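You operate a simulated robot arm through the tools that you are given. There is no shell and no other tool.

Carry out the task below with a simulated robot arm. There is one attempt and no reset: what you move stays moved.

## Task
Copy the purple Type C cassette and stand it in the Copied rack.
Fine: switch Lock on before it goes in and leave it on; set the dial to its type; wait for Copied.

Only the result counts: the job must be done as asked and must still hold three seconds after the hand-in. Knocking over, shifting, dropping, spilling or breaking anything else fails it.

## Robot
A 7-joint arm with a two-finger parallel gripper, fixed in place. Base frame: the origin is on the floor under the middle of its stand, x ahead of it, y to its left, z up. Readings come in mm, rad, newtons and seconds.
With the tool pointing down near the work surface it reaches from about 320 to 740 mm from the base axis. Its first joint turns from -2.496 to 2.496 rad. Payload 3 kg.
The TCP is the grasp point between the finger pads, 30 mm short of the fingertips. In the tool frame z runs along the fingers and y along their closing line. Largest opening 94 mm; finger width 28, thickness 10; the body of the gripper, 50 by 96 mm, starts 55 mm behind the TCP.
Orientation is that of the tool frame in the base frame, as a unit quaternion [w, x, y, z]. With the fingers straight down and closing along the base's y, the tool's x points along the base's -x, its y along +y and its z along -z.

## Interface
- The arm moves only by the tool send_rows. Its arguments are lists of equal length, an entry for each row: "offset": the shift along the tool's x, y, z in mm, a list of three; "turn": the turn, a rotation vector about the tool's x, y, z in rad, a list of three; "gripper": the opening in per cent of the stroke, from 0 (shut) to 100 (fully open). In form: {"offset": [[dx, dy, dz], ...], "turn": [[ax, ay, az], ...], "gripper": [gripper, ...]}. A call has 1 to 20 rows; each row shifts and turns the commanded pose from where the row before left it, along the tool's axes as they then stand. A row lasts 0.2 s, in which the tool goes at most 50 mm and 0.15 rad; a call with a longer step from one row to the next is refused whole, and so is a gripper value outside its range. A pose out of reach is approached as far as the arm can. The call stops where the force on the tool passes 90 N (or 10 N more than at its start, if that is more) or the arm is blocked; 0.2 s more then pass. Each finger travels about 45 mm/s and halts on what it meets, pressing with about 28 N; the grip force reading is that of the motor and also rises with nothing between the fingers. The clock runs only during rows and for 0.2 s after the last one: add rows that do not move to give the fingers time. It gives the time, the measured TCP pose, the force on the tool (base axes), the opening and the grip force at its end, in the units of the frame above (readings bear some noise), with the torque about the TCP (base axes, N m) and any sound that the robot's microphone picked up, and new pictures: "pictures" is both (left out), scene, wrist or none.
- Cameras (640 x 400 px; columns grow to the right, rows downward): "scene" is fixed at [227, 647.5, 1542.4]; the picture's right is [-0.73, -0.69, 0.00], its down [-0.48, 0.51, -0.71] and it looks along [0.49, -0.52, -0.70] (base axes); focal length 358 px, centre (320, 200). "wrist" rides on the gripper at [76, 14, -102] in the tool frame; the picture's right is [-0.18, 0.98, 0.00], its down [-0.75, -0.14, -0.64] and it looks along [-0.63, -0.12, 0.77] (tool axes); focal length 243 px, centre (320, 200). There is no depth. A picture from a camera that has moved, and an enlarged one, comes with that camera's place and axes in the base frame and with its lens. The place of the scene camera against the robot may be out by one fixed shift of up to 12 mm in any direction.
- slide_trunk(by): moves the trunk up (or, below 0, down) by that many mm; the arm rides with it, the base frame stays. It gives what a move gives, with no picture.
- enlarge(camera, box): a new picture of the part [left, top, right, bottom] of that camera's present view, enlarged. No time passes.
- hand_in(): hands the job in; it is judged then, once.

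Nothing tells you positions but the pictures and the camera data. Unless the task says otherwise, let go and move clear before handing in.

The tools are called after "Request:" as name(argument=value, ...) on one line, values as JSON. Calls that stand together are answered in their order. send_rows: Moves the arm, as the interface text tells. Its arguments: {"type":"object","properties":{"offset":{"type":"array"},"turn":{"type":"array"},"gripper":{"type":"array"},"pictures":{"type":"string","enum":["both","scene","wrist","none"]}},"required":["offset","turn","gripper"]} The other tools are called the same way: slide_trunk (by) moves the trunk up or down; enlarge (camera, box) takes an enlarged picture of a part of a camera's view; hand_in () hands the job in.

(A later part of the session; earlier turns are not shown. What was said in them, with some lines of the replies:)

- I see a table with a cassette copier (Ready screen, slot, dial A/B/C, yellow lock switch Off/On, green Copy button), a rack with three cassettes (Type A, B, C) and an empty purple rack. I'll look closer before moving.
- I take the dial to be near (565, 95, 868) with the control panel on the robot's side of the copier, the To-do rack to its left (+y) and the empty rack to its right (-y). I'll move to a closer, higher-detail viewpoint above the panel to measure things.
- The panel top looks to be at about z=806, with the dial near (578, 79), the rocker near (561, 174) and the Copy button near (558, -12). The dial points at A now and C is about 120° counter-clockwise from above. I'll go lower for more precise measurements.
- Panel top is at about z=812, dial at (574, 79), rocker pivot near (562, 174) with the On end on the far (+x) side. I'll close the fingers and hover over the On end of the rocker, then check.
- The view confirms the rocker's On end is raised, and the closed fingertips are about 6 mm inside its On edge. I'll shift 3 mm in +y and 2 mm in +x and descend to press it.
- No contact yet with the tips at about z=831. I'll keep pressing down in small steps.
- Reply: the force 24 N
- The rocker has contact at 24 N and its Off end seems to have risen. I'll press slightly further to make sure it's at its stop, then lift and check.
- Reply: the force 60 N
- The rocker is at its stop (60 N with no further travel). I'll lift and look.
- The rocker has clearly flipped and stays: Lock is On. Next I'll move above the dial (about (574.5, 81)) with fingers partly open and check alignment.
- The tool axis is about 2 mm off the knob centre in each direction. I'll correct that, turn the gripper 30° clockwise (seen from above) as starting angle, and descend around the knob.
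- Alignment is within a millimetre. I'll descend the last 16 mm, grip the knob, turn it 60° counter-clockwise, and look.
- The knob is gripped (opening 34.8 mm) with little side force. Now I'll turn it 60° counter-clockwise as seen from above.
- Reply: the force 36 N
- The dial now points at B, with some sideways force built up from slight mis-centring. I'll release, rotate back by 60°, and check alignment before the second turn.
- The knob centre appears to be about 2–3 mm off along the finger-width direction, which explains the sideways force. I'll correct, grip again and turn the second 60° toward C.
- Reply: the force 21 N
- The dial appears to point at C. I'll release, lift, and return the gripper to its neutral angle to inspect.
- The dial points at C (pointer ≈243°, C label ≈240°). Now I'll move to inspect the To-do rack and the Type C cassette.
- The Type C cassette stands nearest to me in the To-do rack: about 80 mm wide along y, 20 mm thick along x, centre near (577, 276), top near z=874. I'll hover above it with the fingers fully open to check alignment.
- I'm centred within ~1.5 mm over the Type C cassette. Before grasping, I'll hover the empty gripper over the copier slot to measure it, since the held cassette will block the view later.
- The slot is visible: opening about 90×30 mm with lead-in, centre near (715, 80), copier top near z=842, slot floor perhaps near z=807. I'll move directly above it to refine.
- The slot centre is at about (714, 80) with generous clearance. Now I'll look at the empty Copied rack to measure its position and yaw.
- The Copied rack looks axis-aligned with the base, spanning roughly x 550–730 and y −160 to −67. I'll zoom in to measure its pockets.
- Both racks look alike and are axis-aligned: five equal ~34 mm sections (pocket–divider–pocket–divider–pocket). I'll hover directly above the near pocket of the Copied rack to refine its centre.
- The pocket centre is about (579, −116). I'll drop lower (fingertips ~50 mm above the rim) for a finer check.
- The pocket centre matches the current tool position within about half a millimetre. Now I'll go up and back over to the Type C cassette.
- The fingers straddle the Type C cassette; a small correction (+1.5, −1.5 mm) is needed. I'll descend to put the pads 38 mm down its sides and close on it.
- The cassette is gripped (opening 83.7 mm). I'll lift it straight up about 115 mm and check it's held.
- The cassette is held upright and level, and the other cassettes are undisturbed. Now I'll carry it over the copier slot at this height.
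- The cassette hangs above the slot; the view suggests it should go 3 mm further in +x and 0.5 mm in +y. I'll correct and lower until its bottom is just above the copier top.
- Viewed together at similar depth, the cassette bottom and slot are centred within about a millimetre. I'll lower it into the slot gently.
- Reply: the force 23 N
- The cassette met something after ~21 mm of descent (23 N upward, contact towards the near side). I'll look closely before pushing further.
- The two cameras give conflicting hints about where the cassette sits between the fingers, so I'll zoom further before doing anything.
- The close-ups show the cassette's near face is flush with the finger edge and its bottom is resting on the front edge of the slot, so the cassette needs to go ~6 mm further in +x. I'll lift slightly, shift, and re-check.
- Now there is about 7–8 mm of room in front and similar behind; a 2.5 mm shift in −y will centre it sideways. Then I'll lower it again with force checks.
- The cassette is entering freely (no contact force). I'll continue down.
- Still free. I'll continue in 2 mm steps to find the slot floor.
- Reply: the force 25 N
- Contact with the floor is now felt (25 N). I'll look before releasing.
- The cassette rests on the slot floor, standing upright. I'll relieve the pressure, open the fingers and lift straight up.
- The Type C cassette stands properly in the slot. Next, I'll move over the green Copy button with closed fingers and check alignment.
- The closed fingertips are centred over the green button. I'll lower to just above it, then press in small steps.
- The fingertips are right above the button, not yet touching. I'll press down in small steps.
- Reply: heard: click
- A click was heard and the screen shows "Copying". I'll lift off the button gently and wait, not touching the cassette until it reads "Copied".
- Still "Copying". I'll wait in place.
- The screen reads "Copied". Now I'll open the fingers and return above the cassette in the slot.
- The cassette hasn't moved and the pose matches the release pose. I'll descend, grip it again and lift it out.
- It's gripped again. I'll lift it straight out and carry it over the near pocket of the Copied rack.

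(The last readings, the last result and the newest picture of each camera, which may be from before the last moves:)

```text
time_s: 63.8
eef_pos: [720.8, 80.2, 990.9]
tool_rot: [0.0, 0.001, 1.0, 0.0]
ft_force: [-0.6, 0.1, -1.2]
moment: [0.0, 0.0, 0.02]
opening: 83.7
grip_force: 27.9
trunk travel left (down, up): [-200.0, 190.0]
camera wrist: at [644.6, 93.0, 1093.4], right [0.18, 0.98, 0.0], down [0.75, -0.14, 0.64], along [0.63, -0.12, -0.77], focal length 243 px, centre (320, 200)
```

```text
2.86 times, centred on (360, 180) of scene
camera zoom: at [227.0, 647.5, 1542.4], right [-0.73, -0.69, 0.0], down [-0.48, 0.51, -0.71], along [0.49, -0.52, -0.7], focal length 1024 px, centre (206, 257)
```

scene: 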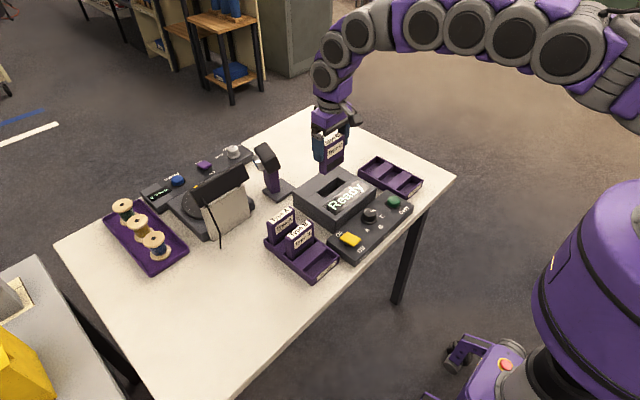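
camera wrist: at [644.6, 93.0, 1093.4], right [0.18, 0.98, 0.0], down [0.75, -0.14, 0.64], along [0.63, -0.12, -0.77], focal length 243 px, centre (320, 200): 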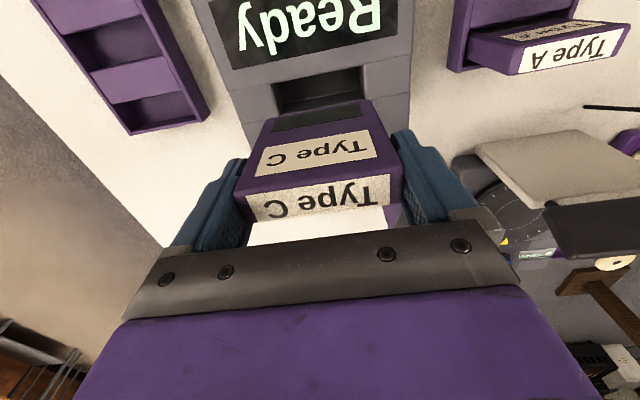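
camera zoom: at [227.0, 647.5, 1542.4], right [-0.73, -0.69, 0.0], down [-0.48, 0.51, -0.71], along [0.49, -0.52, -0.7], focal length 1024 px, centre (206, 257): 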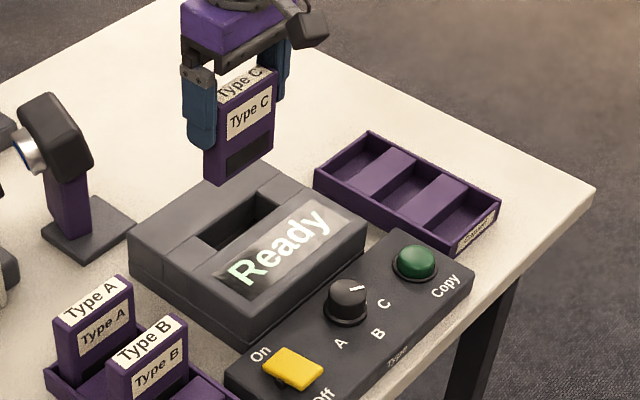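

The cassette is out, and the lock and dial remain set. Now I'll carry it over the Copied rack's near pocket.

Request:
send_rows(offset=[[22.75, -32.3, 0], [22.75, -32.3, 0], [22.75, -32.3, 0], [22.75, -32.3, 0], [22.75, -32.2, 0], [22.75, -32.2, 0], [0, 0, 20], [0, 0, 20], [0, 0, 0], [0, 0, 0]], turn=[[0, 0, 0], [0, 0, 0], [0, 0, 0], [0, 0, 0], [0, 0, 0], [0, 0, 0], [0, 0, 0], [0, 0, 0], [0, 0, 0], [0, 0, 0]], gripper=[60, 60, 60, 60, 60, 60, 60, 60, 60, 60])

Request:
enlarge(camera="scene", box=[345, 120, 445, 210])

Request:
enlarge(camera="wrist", box=[200, 40, 440, 190])

```text
time_s: 66.0
eef_pos: [584.6, -116.9, 950.6]
tool_rot: [0.0, 0.0, 1.0, 0.001]
ft_force: [-0.1, 0.1, -2.0]
moment: [0.0, -0.01, 0.01]
opening: 83.5
grip_force: 28.1
trunk travel left (down, up): [-200.0, 190.0]
camera wrist: at [509.3, -103.2, 1053.7], right [0.18, 0.98, 0.0], down [0.75, -0.14, 0.64], along [0.63, -0.12, -0.77], focal length 243 px, centre (320, 200)
```

scene: 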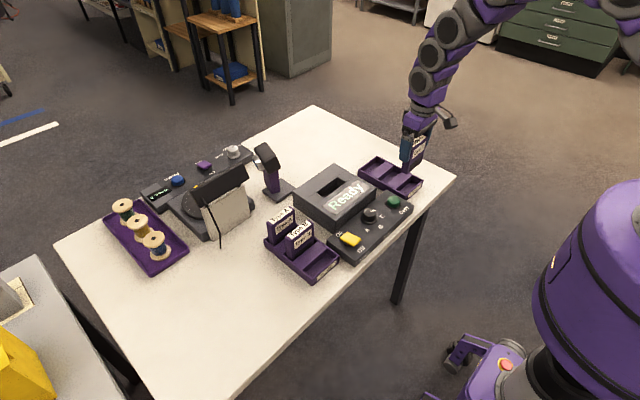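
wrist: 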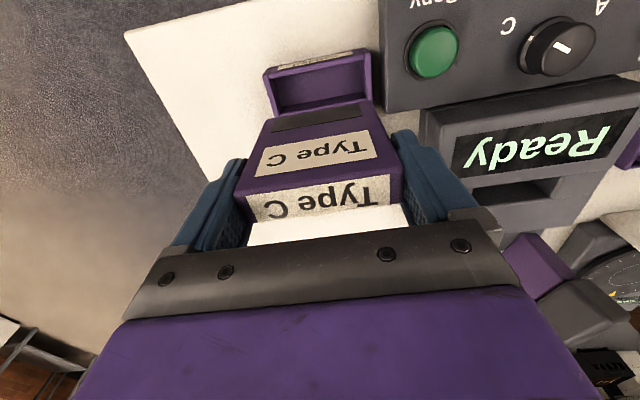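

```text
4.44 times, centred on (395, 165) of scene
camera zoom: at [227.0, 647.5, 1542.4], right [-0.73, -0.69, 0.0], down [-0.48, 0.51, -0.71], along [0.49, -0.52, -0.7], focal length 1593 px, centre (-13, 356)
```

zoom: 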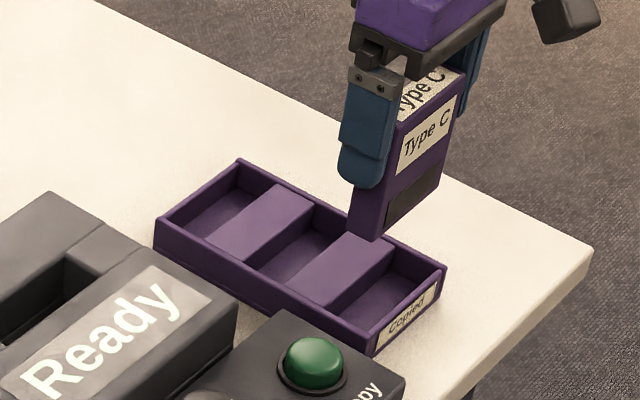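

```text
2.67 times, centred on (320, 115) of wrist
camera zoom: at [509.3, -103.2, 1053.7], right [0.18, 0.98, 0.0], down [0.75, -0.14, 0.64], along [0.63, -0.12, -0.77], focal length 647 px, centre (320, 427)
```

zoom: 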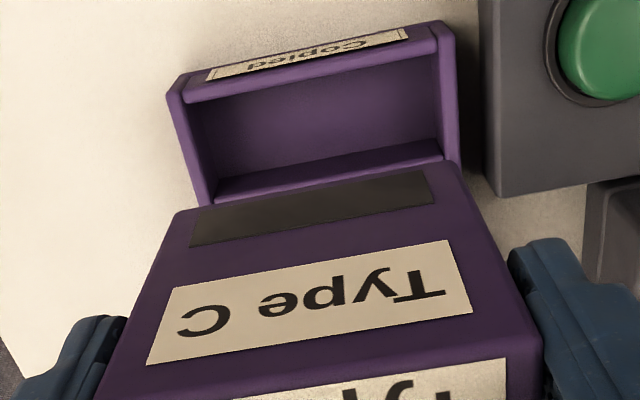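

The cassette is above the near pocket. I'll lower it until its bottom is roughly 15 mm above the rim and check alignment in both views.

Request:
send_rows(offset=[[0, 0, 15], [0, 0, 15], [0, 0, 15], [0, 0, 0], [0, 0, 0]], turn=[[0, 0, 0], [0, 0, 0], [0, 0, 0], [0, 0, 0], [0, 0, 0]], gripper=[60, 60, 60, 60, 60])

Request:
enlarge(camera="scene", box=[375, 140, 439, 190])

Request:
enlarge(camera="wrist", box=[230, 40, 410, 160])

```text
time_s: 67.2
eef_pos: [583.6, -115.0, 905.6]
tool_rot: [-0.001, 0.0, 1.0, 0.001]
ft_force: [0.3, 0.0, -1.0]
moment: [0.01, -0.01, 0.03]
opening: 83.8
grip_force: 28.0
trunk travel left (down, up): [-200.0, 190.0]
camera wrist: at [508.3, -102.8, 1008.2], right [0.18, 0.98, 0.0], down [0.75, -0.14, 0.64], along [0.63, -0.12, -0.77], focal length 243 px, centre (320, 200)
```

scene: 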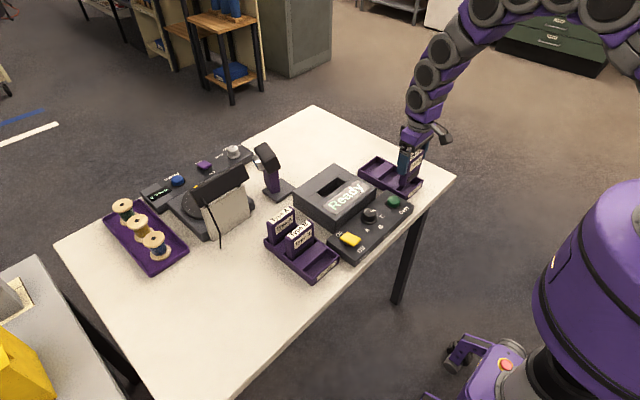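
wrist: 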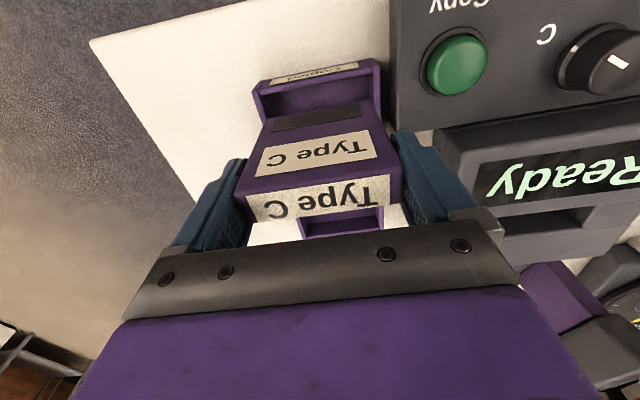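

```text
8.00 times, centred on (407, 165) of scene
camera zoom: at [227.0, 647.5, 1542.4], right [-0.73, -0.69, 0.0], down [-0.48, 0.51, -0.71], along [0.49, -0.52, -0.7], focal length 2867 px, centre (-376, 480)
```

zoom: 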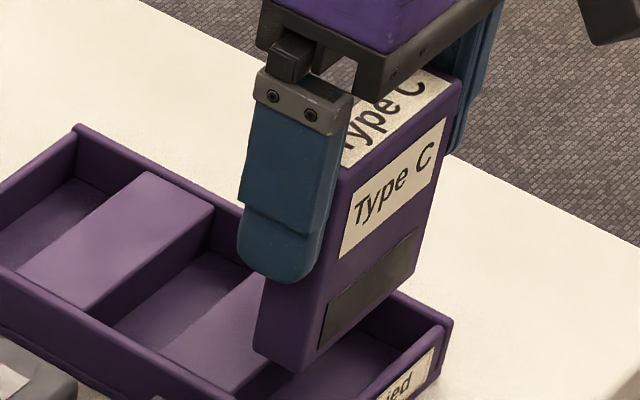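

```text
3.33 times, centred on (320, 100) of wrist
camera zoom: at [508.3, -102.8, 1008.2], right [0.18, 0.98, 0.0], down [0.75, -0.14, 0.64], along [0.63, -0.12, -0.77], focal length 809 px, centre (320, 533)
```

zoom: 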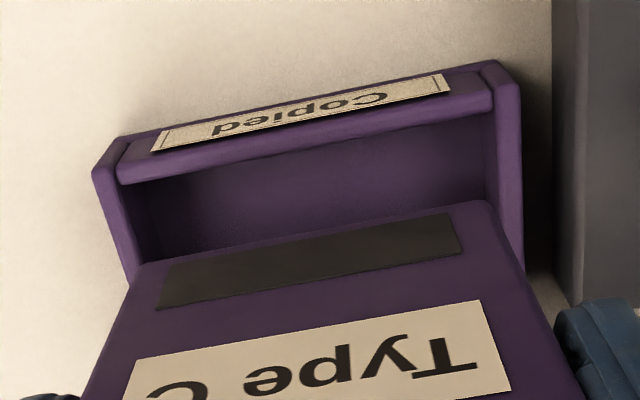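

Request:
enlarge(camera="scene", box=[370, 155, 434, 205])

```text
8.00 times, centred on (402, 180) of scene
camera zoom: at [227.0, 647.5, 1542.4], right [-0.73, -0.69, 0.0], down [-0.48, 0.51, -0.71], along [0.49, -0.52, -0.7], focal length 2867 px, centre (-336, 360)
```

zoom: 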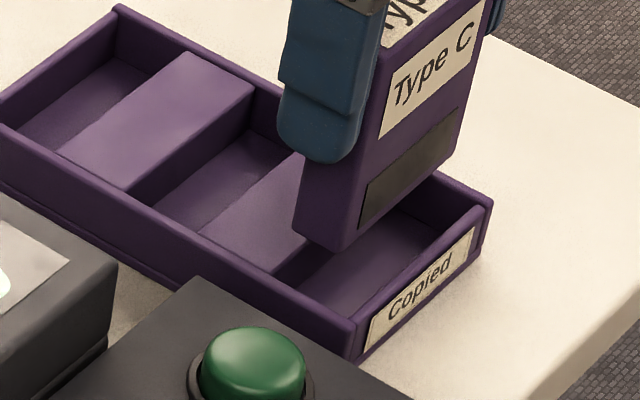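

The cassette is centred in y; in x it has ~12 mm in front and ~5 mm behind, so I'll shift it 3.5 mm toward me, then lower with force checks.

Request:
send_rows(offset=[[3.5, -0.3, 0], [0, 0, 5], [0, 0, 5], [0, 0, 5], [0, 0, 3], [0, 0, 0]], turn=[[0, 0, 0], [0, 0, 0], [0, 0, 0], [0, 0, 0], [0, 0, 0], [0, 0, 0]], gripper=[60, 60, 60, 60, 60, 60])

Request:
enlarge(camera="scene", box=[370, 155, 434, 205])

Request:
enlarge(camera="wrist", box=[230, 40, 410, 160])

```text
time_s: 68.6
eef_pos: [580.3, -116.4, 886.8]
tool_rot: [-0.001, 0.0, 1.0, 0.001]
ft_force: [-0.8, 0.3, -0.9]
moment: [0.0, -0.01, -0.01]
opening: 83.6
grip_force: 27.8
trunk travel left (down, up): [-200.0, 190.0]
camera wrist: at [504.4, -102.4, 989.9], right [0.18, 0.98, 0.0], down [0.75, -0.14, 0.64], along [0.63, -0.12, -0.77], focal length 243 px, centre (320, 200)
```

scene: 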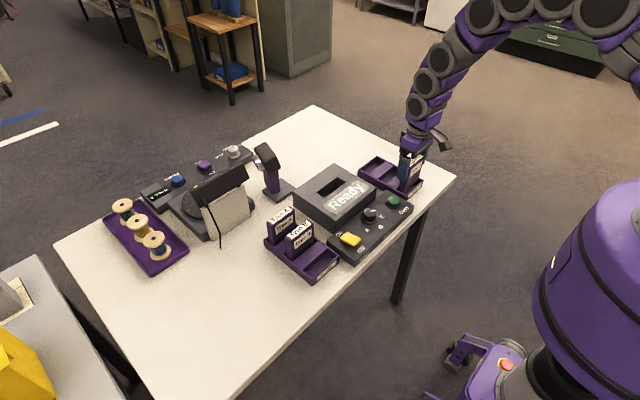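
wrist: 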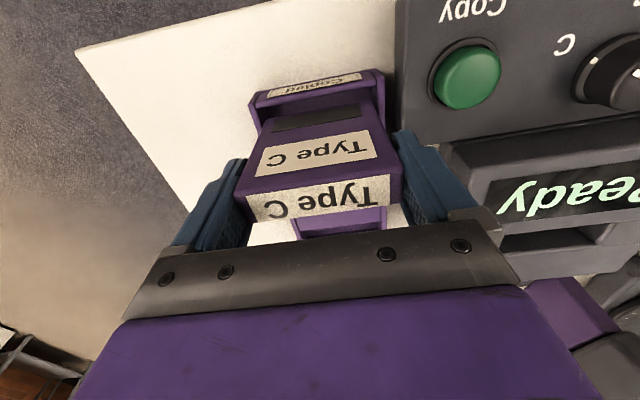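

```text
8.00 times, centred on (402, 180) of scene
camera zoom: at [227.0, 647.5, 1542.4], right [-0.73, -0.69, 0.0], down [-0.48, 0.51, -0.71], along [0.49, -0.52, -0.7], focal length 2867 px, centre (-336, 360)
```

zoom: 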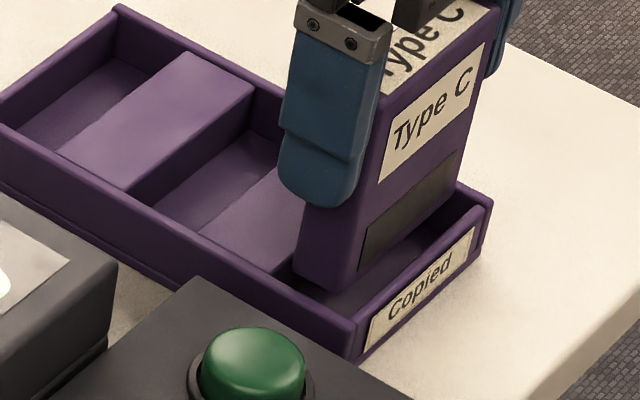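

```text
3.33 times, centred on (320, 100) of wrist
camera zoom: at [504.4, -102.4, 989.9], right [0.18, 0.98, 0.0], down [0.75, -0.14, 0.64], along [0.63, -0.12, -0.77], focal length 809 px, centre (320, 533)
```

zoom: 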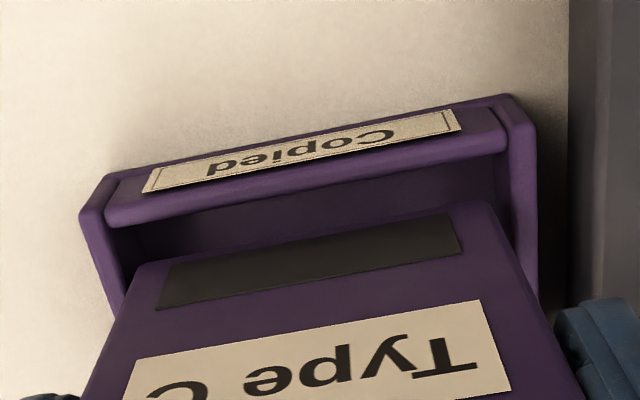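

The cassette bottom is now at rim level and well centred in the pocket opening. I'll continue lowering.

Request:
send_rows(offset=[[0, 0, 4], [0, 0, 4], [0, 0, 4], [0, 0, 4], [0, 0, 0]], turn=[[0, 0, 0], [0, 0, 0], [0, 0, 0], [0, 0, 0], [0, 0, 0]], gripper=[60, 60, 60, 60, 60])

Request:
enlarge(camera="scene", box=[370, 155, 434, 205])

Request:
enlarge(camera="wrist", box=[230, 40, 410, 160])

```text
time_s: 69.8
eef_pos: [579.9, -115.7, 871.3]
tool_rot: [0.001, 0.0, 1.0, 0.001]
ft_force: [0.1, -0.6, -1.5]
moment: [-0.01, -0.03, 0.0]
opening: 83.8
grip_force: 28.3
trunk travel left (down, up): [-200.0, 190.0]
camera wrist: at [504.4, -102.7, 973.8], right [0.18, 0.98, 0.0], down [0.75, -0.14, 0.64], along [0.63, -0.12, -0.77], focal length 243 px, centre (320, 200)
```

scene: 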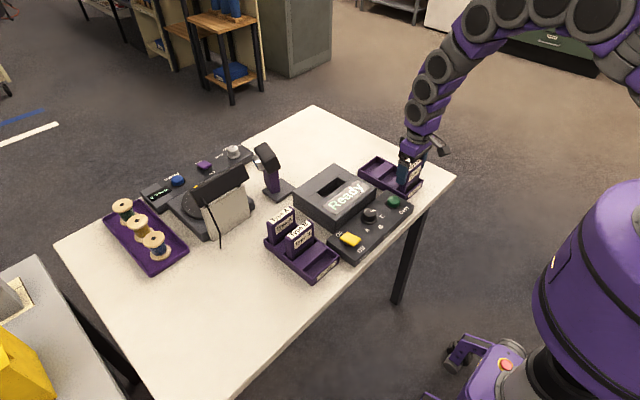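
wrist: 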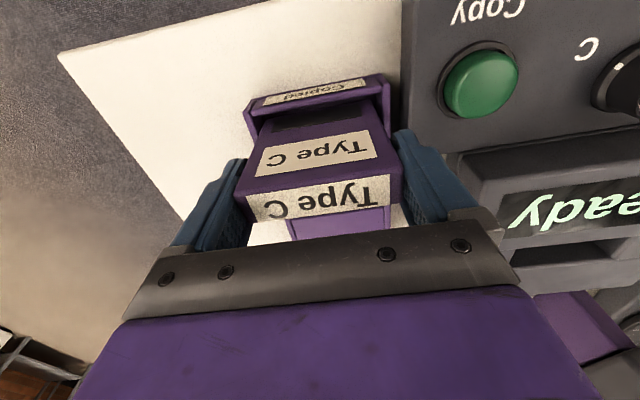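

```text
8.00 times, centred on (402, 180) of scene
camera zoom: at [227.0, 647.5, 1542.4], right [-0.73, -0.69, 0.0], down [-0.48, 0.51, -0.71], along [0.49, -0.52, -0.7], focal length 2867 px, centre (-336, 360)
```

zoom: 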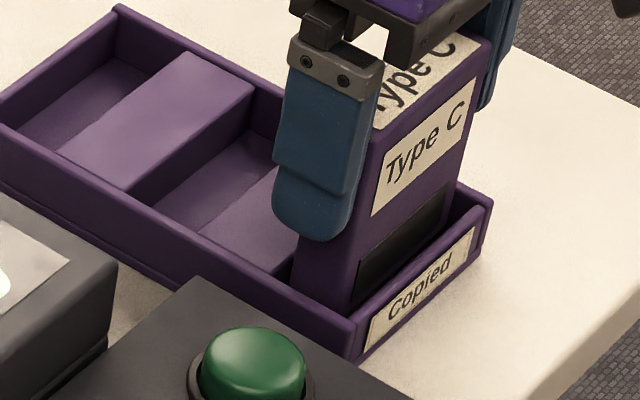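

```text
3.33 times, centred on (320, 100) of wrist
camera zoom: at [504.4, -102.7, 973.8], right [0.18, 0.98, 0.0], down [0.75, -0.14, 0.64], along [0.63, -0.12, -0.77], focal length 809 px, centre (320, 533)
```

zoom: 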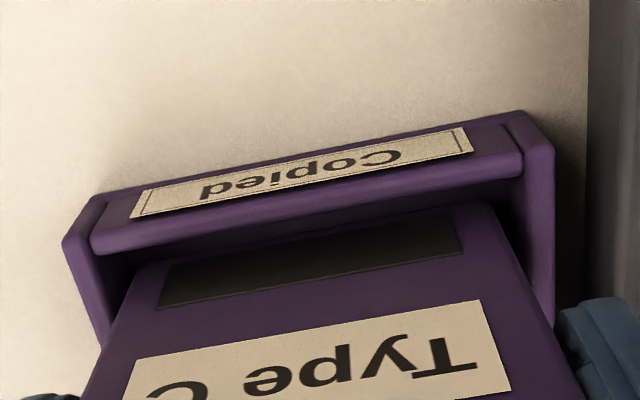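

The cassette is inside the pocket with no side force. I'll take the last millimetres in small steps to find the floor.

Request:
send_rows(offset=[[0, 0, 2], [0, 0, 2], [0, 0, 1.5]], turn=[[0, 0, 0], [0, 0, 0], [0, 0, 0]], gripper=[60, 60, 60], pictures="none")

Request:
send_rows(offset=[[0, 0, 1.5]], turn=[[0, 0, 0]], gripper=[60], pictures="none")

```text
time_s: 70.6
eef_pos: [580.7, -116.7, 866.2]
tool_rot: [0.0, 0.0, 1.0, 0.001]
ft_force: [-0.3, 0.2, -1.7]
moment: [0.03, -0.03, -0.04]
opening: 83.4
grip_force: 28.2
trunk travel left (down, up): [-200.0, 190.0]
```

```text
time_s: 71.0
eef_pos: [579.7, -115.6, 864.4]
tool_rot: [0.0, 0.0, 1.0, 0.001]
ft_force: [0.4, 0.1, -1.0]
moment: [-0.02, 0.0, 0.01]
opening: 83.8
grip_force: 28.0
trunk travel left (down, up): [-200.0, 190.0]
```

Request:
send_rows(offset=[[0, 0, 1.5]], turn=[[0, 0, 0]], gripper=[60], pictures="none")

Request:
send_rows(offset=[[0, 0, 1.5]], turn=[[0, 0, 0]], gripper=[60], pictures="none")

```text
time_s: 71.4
eef_pos: [580.2, -114.6, 863.1]
tool_rot: [-0.001, 0.0, 1.0, 0.001]
ft_force: [-0.1, -1.1, 1.2]
moment: [-0.1, -0.02, -0.04]
opening: 83.9
grip_force: 27.8
trunk travel left (down, up): [-200.0, 190.0]
```

```text
time_s: 71.8
eef_pos: [580.7, -115.0, 863.9]
tool_rot: [0.0, 0.001, 1.0, -0.001]
ft_force: [-2.8, -0.7, 15.1]
moment: [-0.29, 0.29, -0.03]
opening: 83.7
grip_force: 28.4
trunk travel left (down, up): [-200.0, 190.0]
```

Floor contact at the expected height (15 N). I'll relieve slightly, open the fingers, and check before lifting.

Request:
send_rows(offset=[[0, 0, -1], [0, 0, 0], [0, 0, 0], [0, 0, 0], [0, 0, 0]], turn=[[0, 0, 0], [0, 0, 0], [0, 0, 0], [0, 0, 0], [0, 0, 0]], gripper=[60, 80, 100, 100, 100])

Request:
enlarge(camera="scene", box=[370, 145, 434, 205])

Request:
enlarge(camera="wrist", box=[200, 60, 440, 220])

```text
time_s: 73.0
eef_pos: [580.3, -115.5, 863.1]
tool_rot: [0.0, 0.0, 1.0, 0.001]
ft_force: [-0.8, 0.5, 0.2]
moment: [-0.01, -0.01, 0.0]
opening: 94.3
grip_force: 0.0
trunk travel left (down, up): [-200.0, 190.0]
camera wrist: at [504.3, -102.2, 965.3], right [0.18, 0.98, 0.0], down [0.75, -0.14, 0.64], along [0.63, -0.12, -0.77], focal length 243 px, centre (320, 200)
```

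scene: 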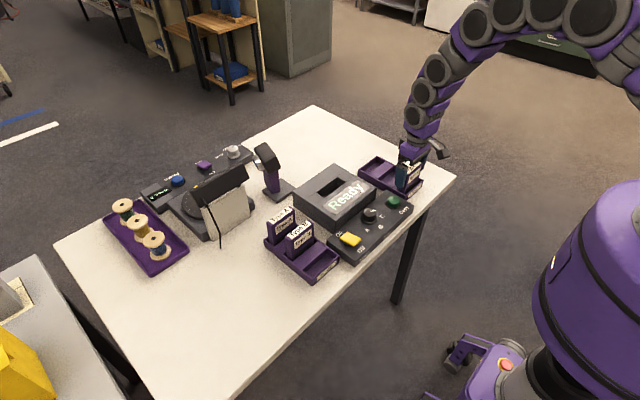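
wrist: 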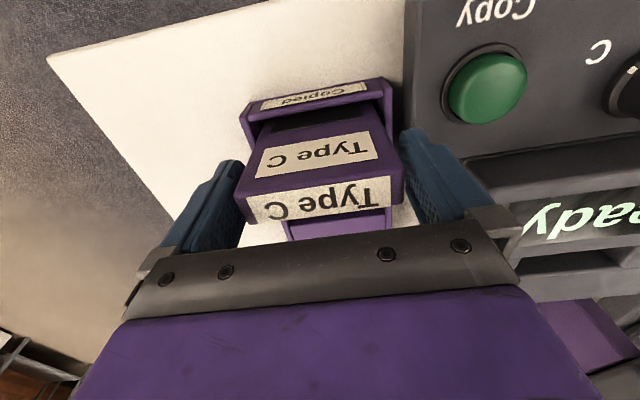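

```text
6.67 times, centred on (402, 175) of scene
camera zoom: at [227.0, 647.5, 1542.4], right [-0.73, -0.69, 0.0], down [-0.48, 0.51, -0.71], along [0.49, -0.52, -0.7], focal length 2389 px, centre (-227, 367)
```

zoom: 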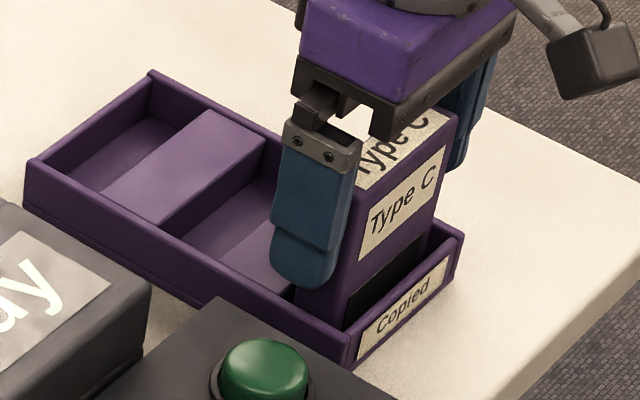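

```text
2.50 times, centred on (320, 140) of wrist
camera zoom: at [504.3, -102.2, 965.3], right [0.18, 0.98, 0.0], down [0.75, -0.14, 0.64], along [0.63, -0.12, -0.77], focal length 606 px, centre (320, 350)
```

zoom: 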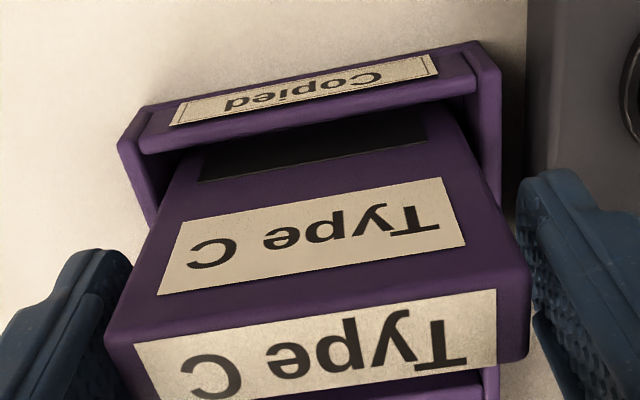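

The cassette stands in the Copied rack and the fingers are clear on both sides. I'll lift straight up and move clear.

Request:
send_rows(offset=[[0, 0, -8], [0, 0, -15], [0, 0, -25], [0, 0, -35], [0, 0, -40], [15, 0, -30], [25, 0, -20], [25, 0, 0], [0, 0, 0], [0, 0, 0], [0, 0, 0], [0, 0, 0]], turn=[[0, 0, 0], [0, 0, 0], [0, 0, 0], [0, 0, 0], [0, 0, 0], [0, 0, 0], [0, 0, 0], [0, 0, 0], [0, 0, 0], [0, 0, 0], [0, 0, 0], [0, 0, 0]], gripper=[100, 100, 100, 100, 100, 100, 100, 100, 100, 100, 100, 100])

Request:
enlarge(camera="scene", box=[250, 130, 440, 290])

Request:
enlarge(camera="scene", box=[370, 145, 434, 205])

Request:
enlarge(camera="wrist", box=[160, 40, 640, 260])

```text
time_s: 75.6
eef_pos: [515.2, -116.9, 1036.8]
tool_rot: [0.0, -0.001, 1.0, 0.002]
ft_force: [0.5, 0.7, 0.3]
moment: [0.04, 0.0, 0.0]
opening: 94.0
grip_force: 0.1
trunk travel left (down, up): [-200.0, 190.0]
camera wrist: at [438.9, -103.9, 1138.7], right [0.18, 0.98, 0.0], down [0.75, -0.14, 0.64], along [0.63, -0.12, -0.77], focal length 243 px, centre (320, 200)
```

scene: 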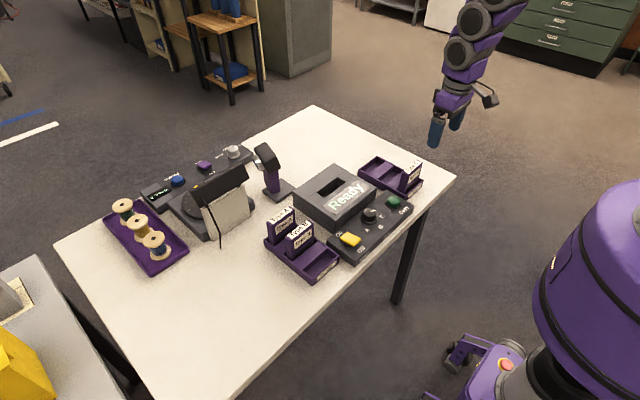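
wrist: 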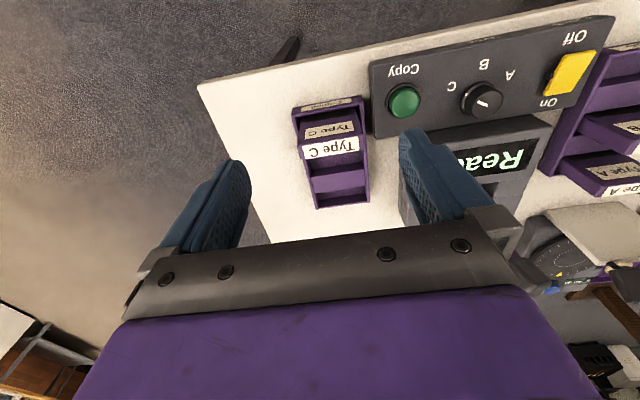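

```text
2.50 times, centred on (345, 210) of scene
camera zoom: at [227.0, 647.5, 1542.4], right [-0.73, -0.69, 0.0], down [-0.48, 0.51, -0.71], along [0.49, -0.52, -0.7], focal length 896 px, centre (258, 175)
```

zoom: 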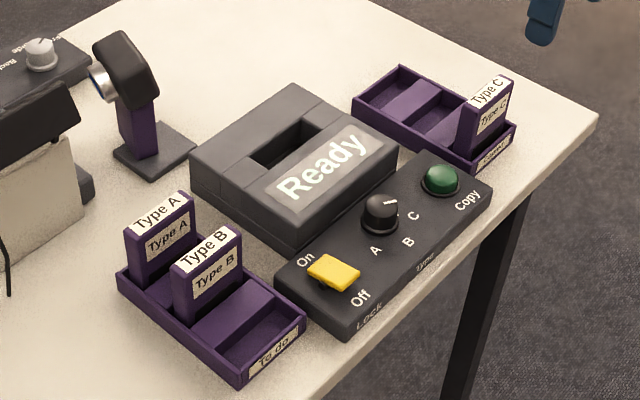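

```text
6.67 times, centred on (402, 175) of scene
camera zoom: at [227.0, 647.5, 1542.4], right [-0.73, -0.69, 0.0], down [-0.48, 0.51, -0.71], along [0.49, -0.52, -0.7], focal length 2389 px, centre (-227, 367)
```

zoom: 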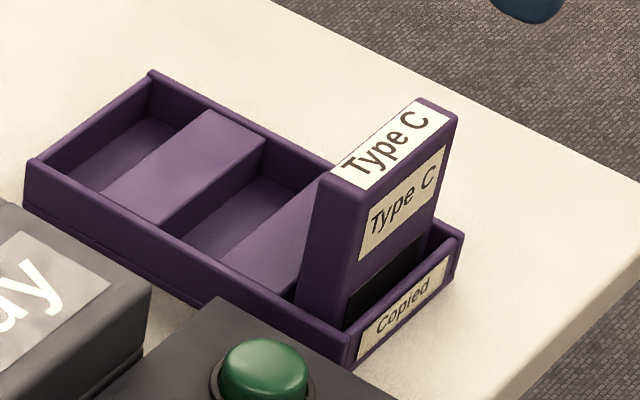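

```text
1.33 times, centred on (400, 150) of wrist
camera zoom: at [438.9, -103.9, 1138.7], right [0.18, 0.98, 0.0], down [0.75, -0.14, 0.64], along [0.63, -0.12, -0.77], focal length 324 px, centre (213, 267)
```

zoom: 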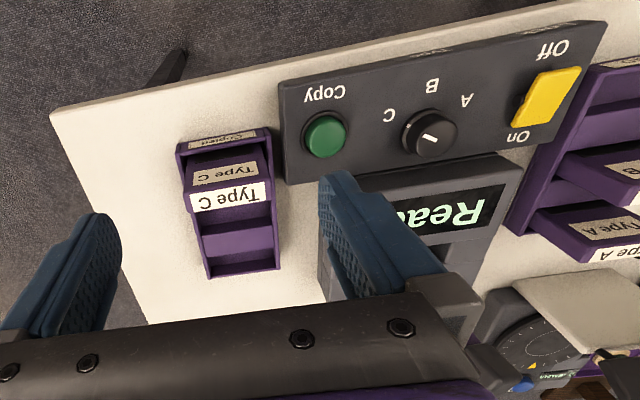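

The Type C cassette stands upright in the Copied rack. Lock is still On, the dial is at C, and nothing else appears to have moved. The gripper is open and clear, so I'm handing the job in.

Request:
hand_in()

```text
The job is handed in.
```

The purple Type C cassette is copied and standing upright in the near pocket of the Copied rack, and I've handed the job in. No verdict has come back yet.

- **Lock:** I switched it On before the cassette went in, and it is still On.
- **Dial:** I turned it from A to C before copying, and it still points at C.
- **Copying:** The screen went from "Copying" to "Copied" before I took the cassette out. It then returned to "Ready".
- **Everything else:** In the final pictures nothing else looks moved. On the first try the cassette's bottom edge caught the front of the copier slot at about 23 N. I lifted it, shifted it about 6 mm and lowered it in cleanly.

The gripper is open and clear of the table.
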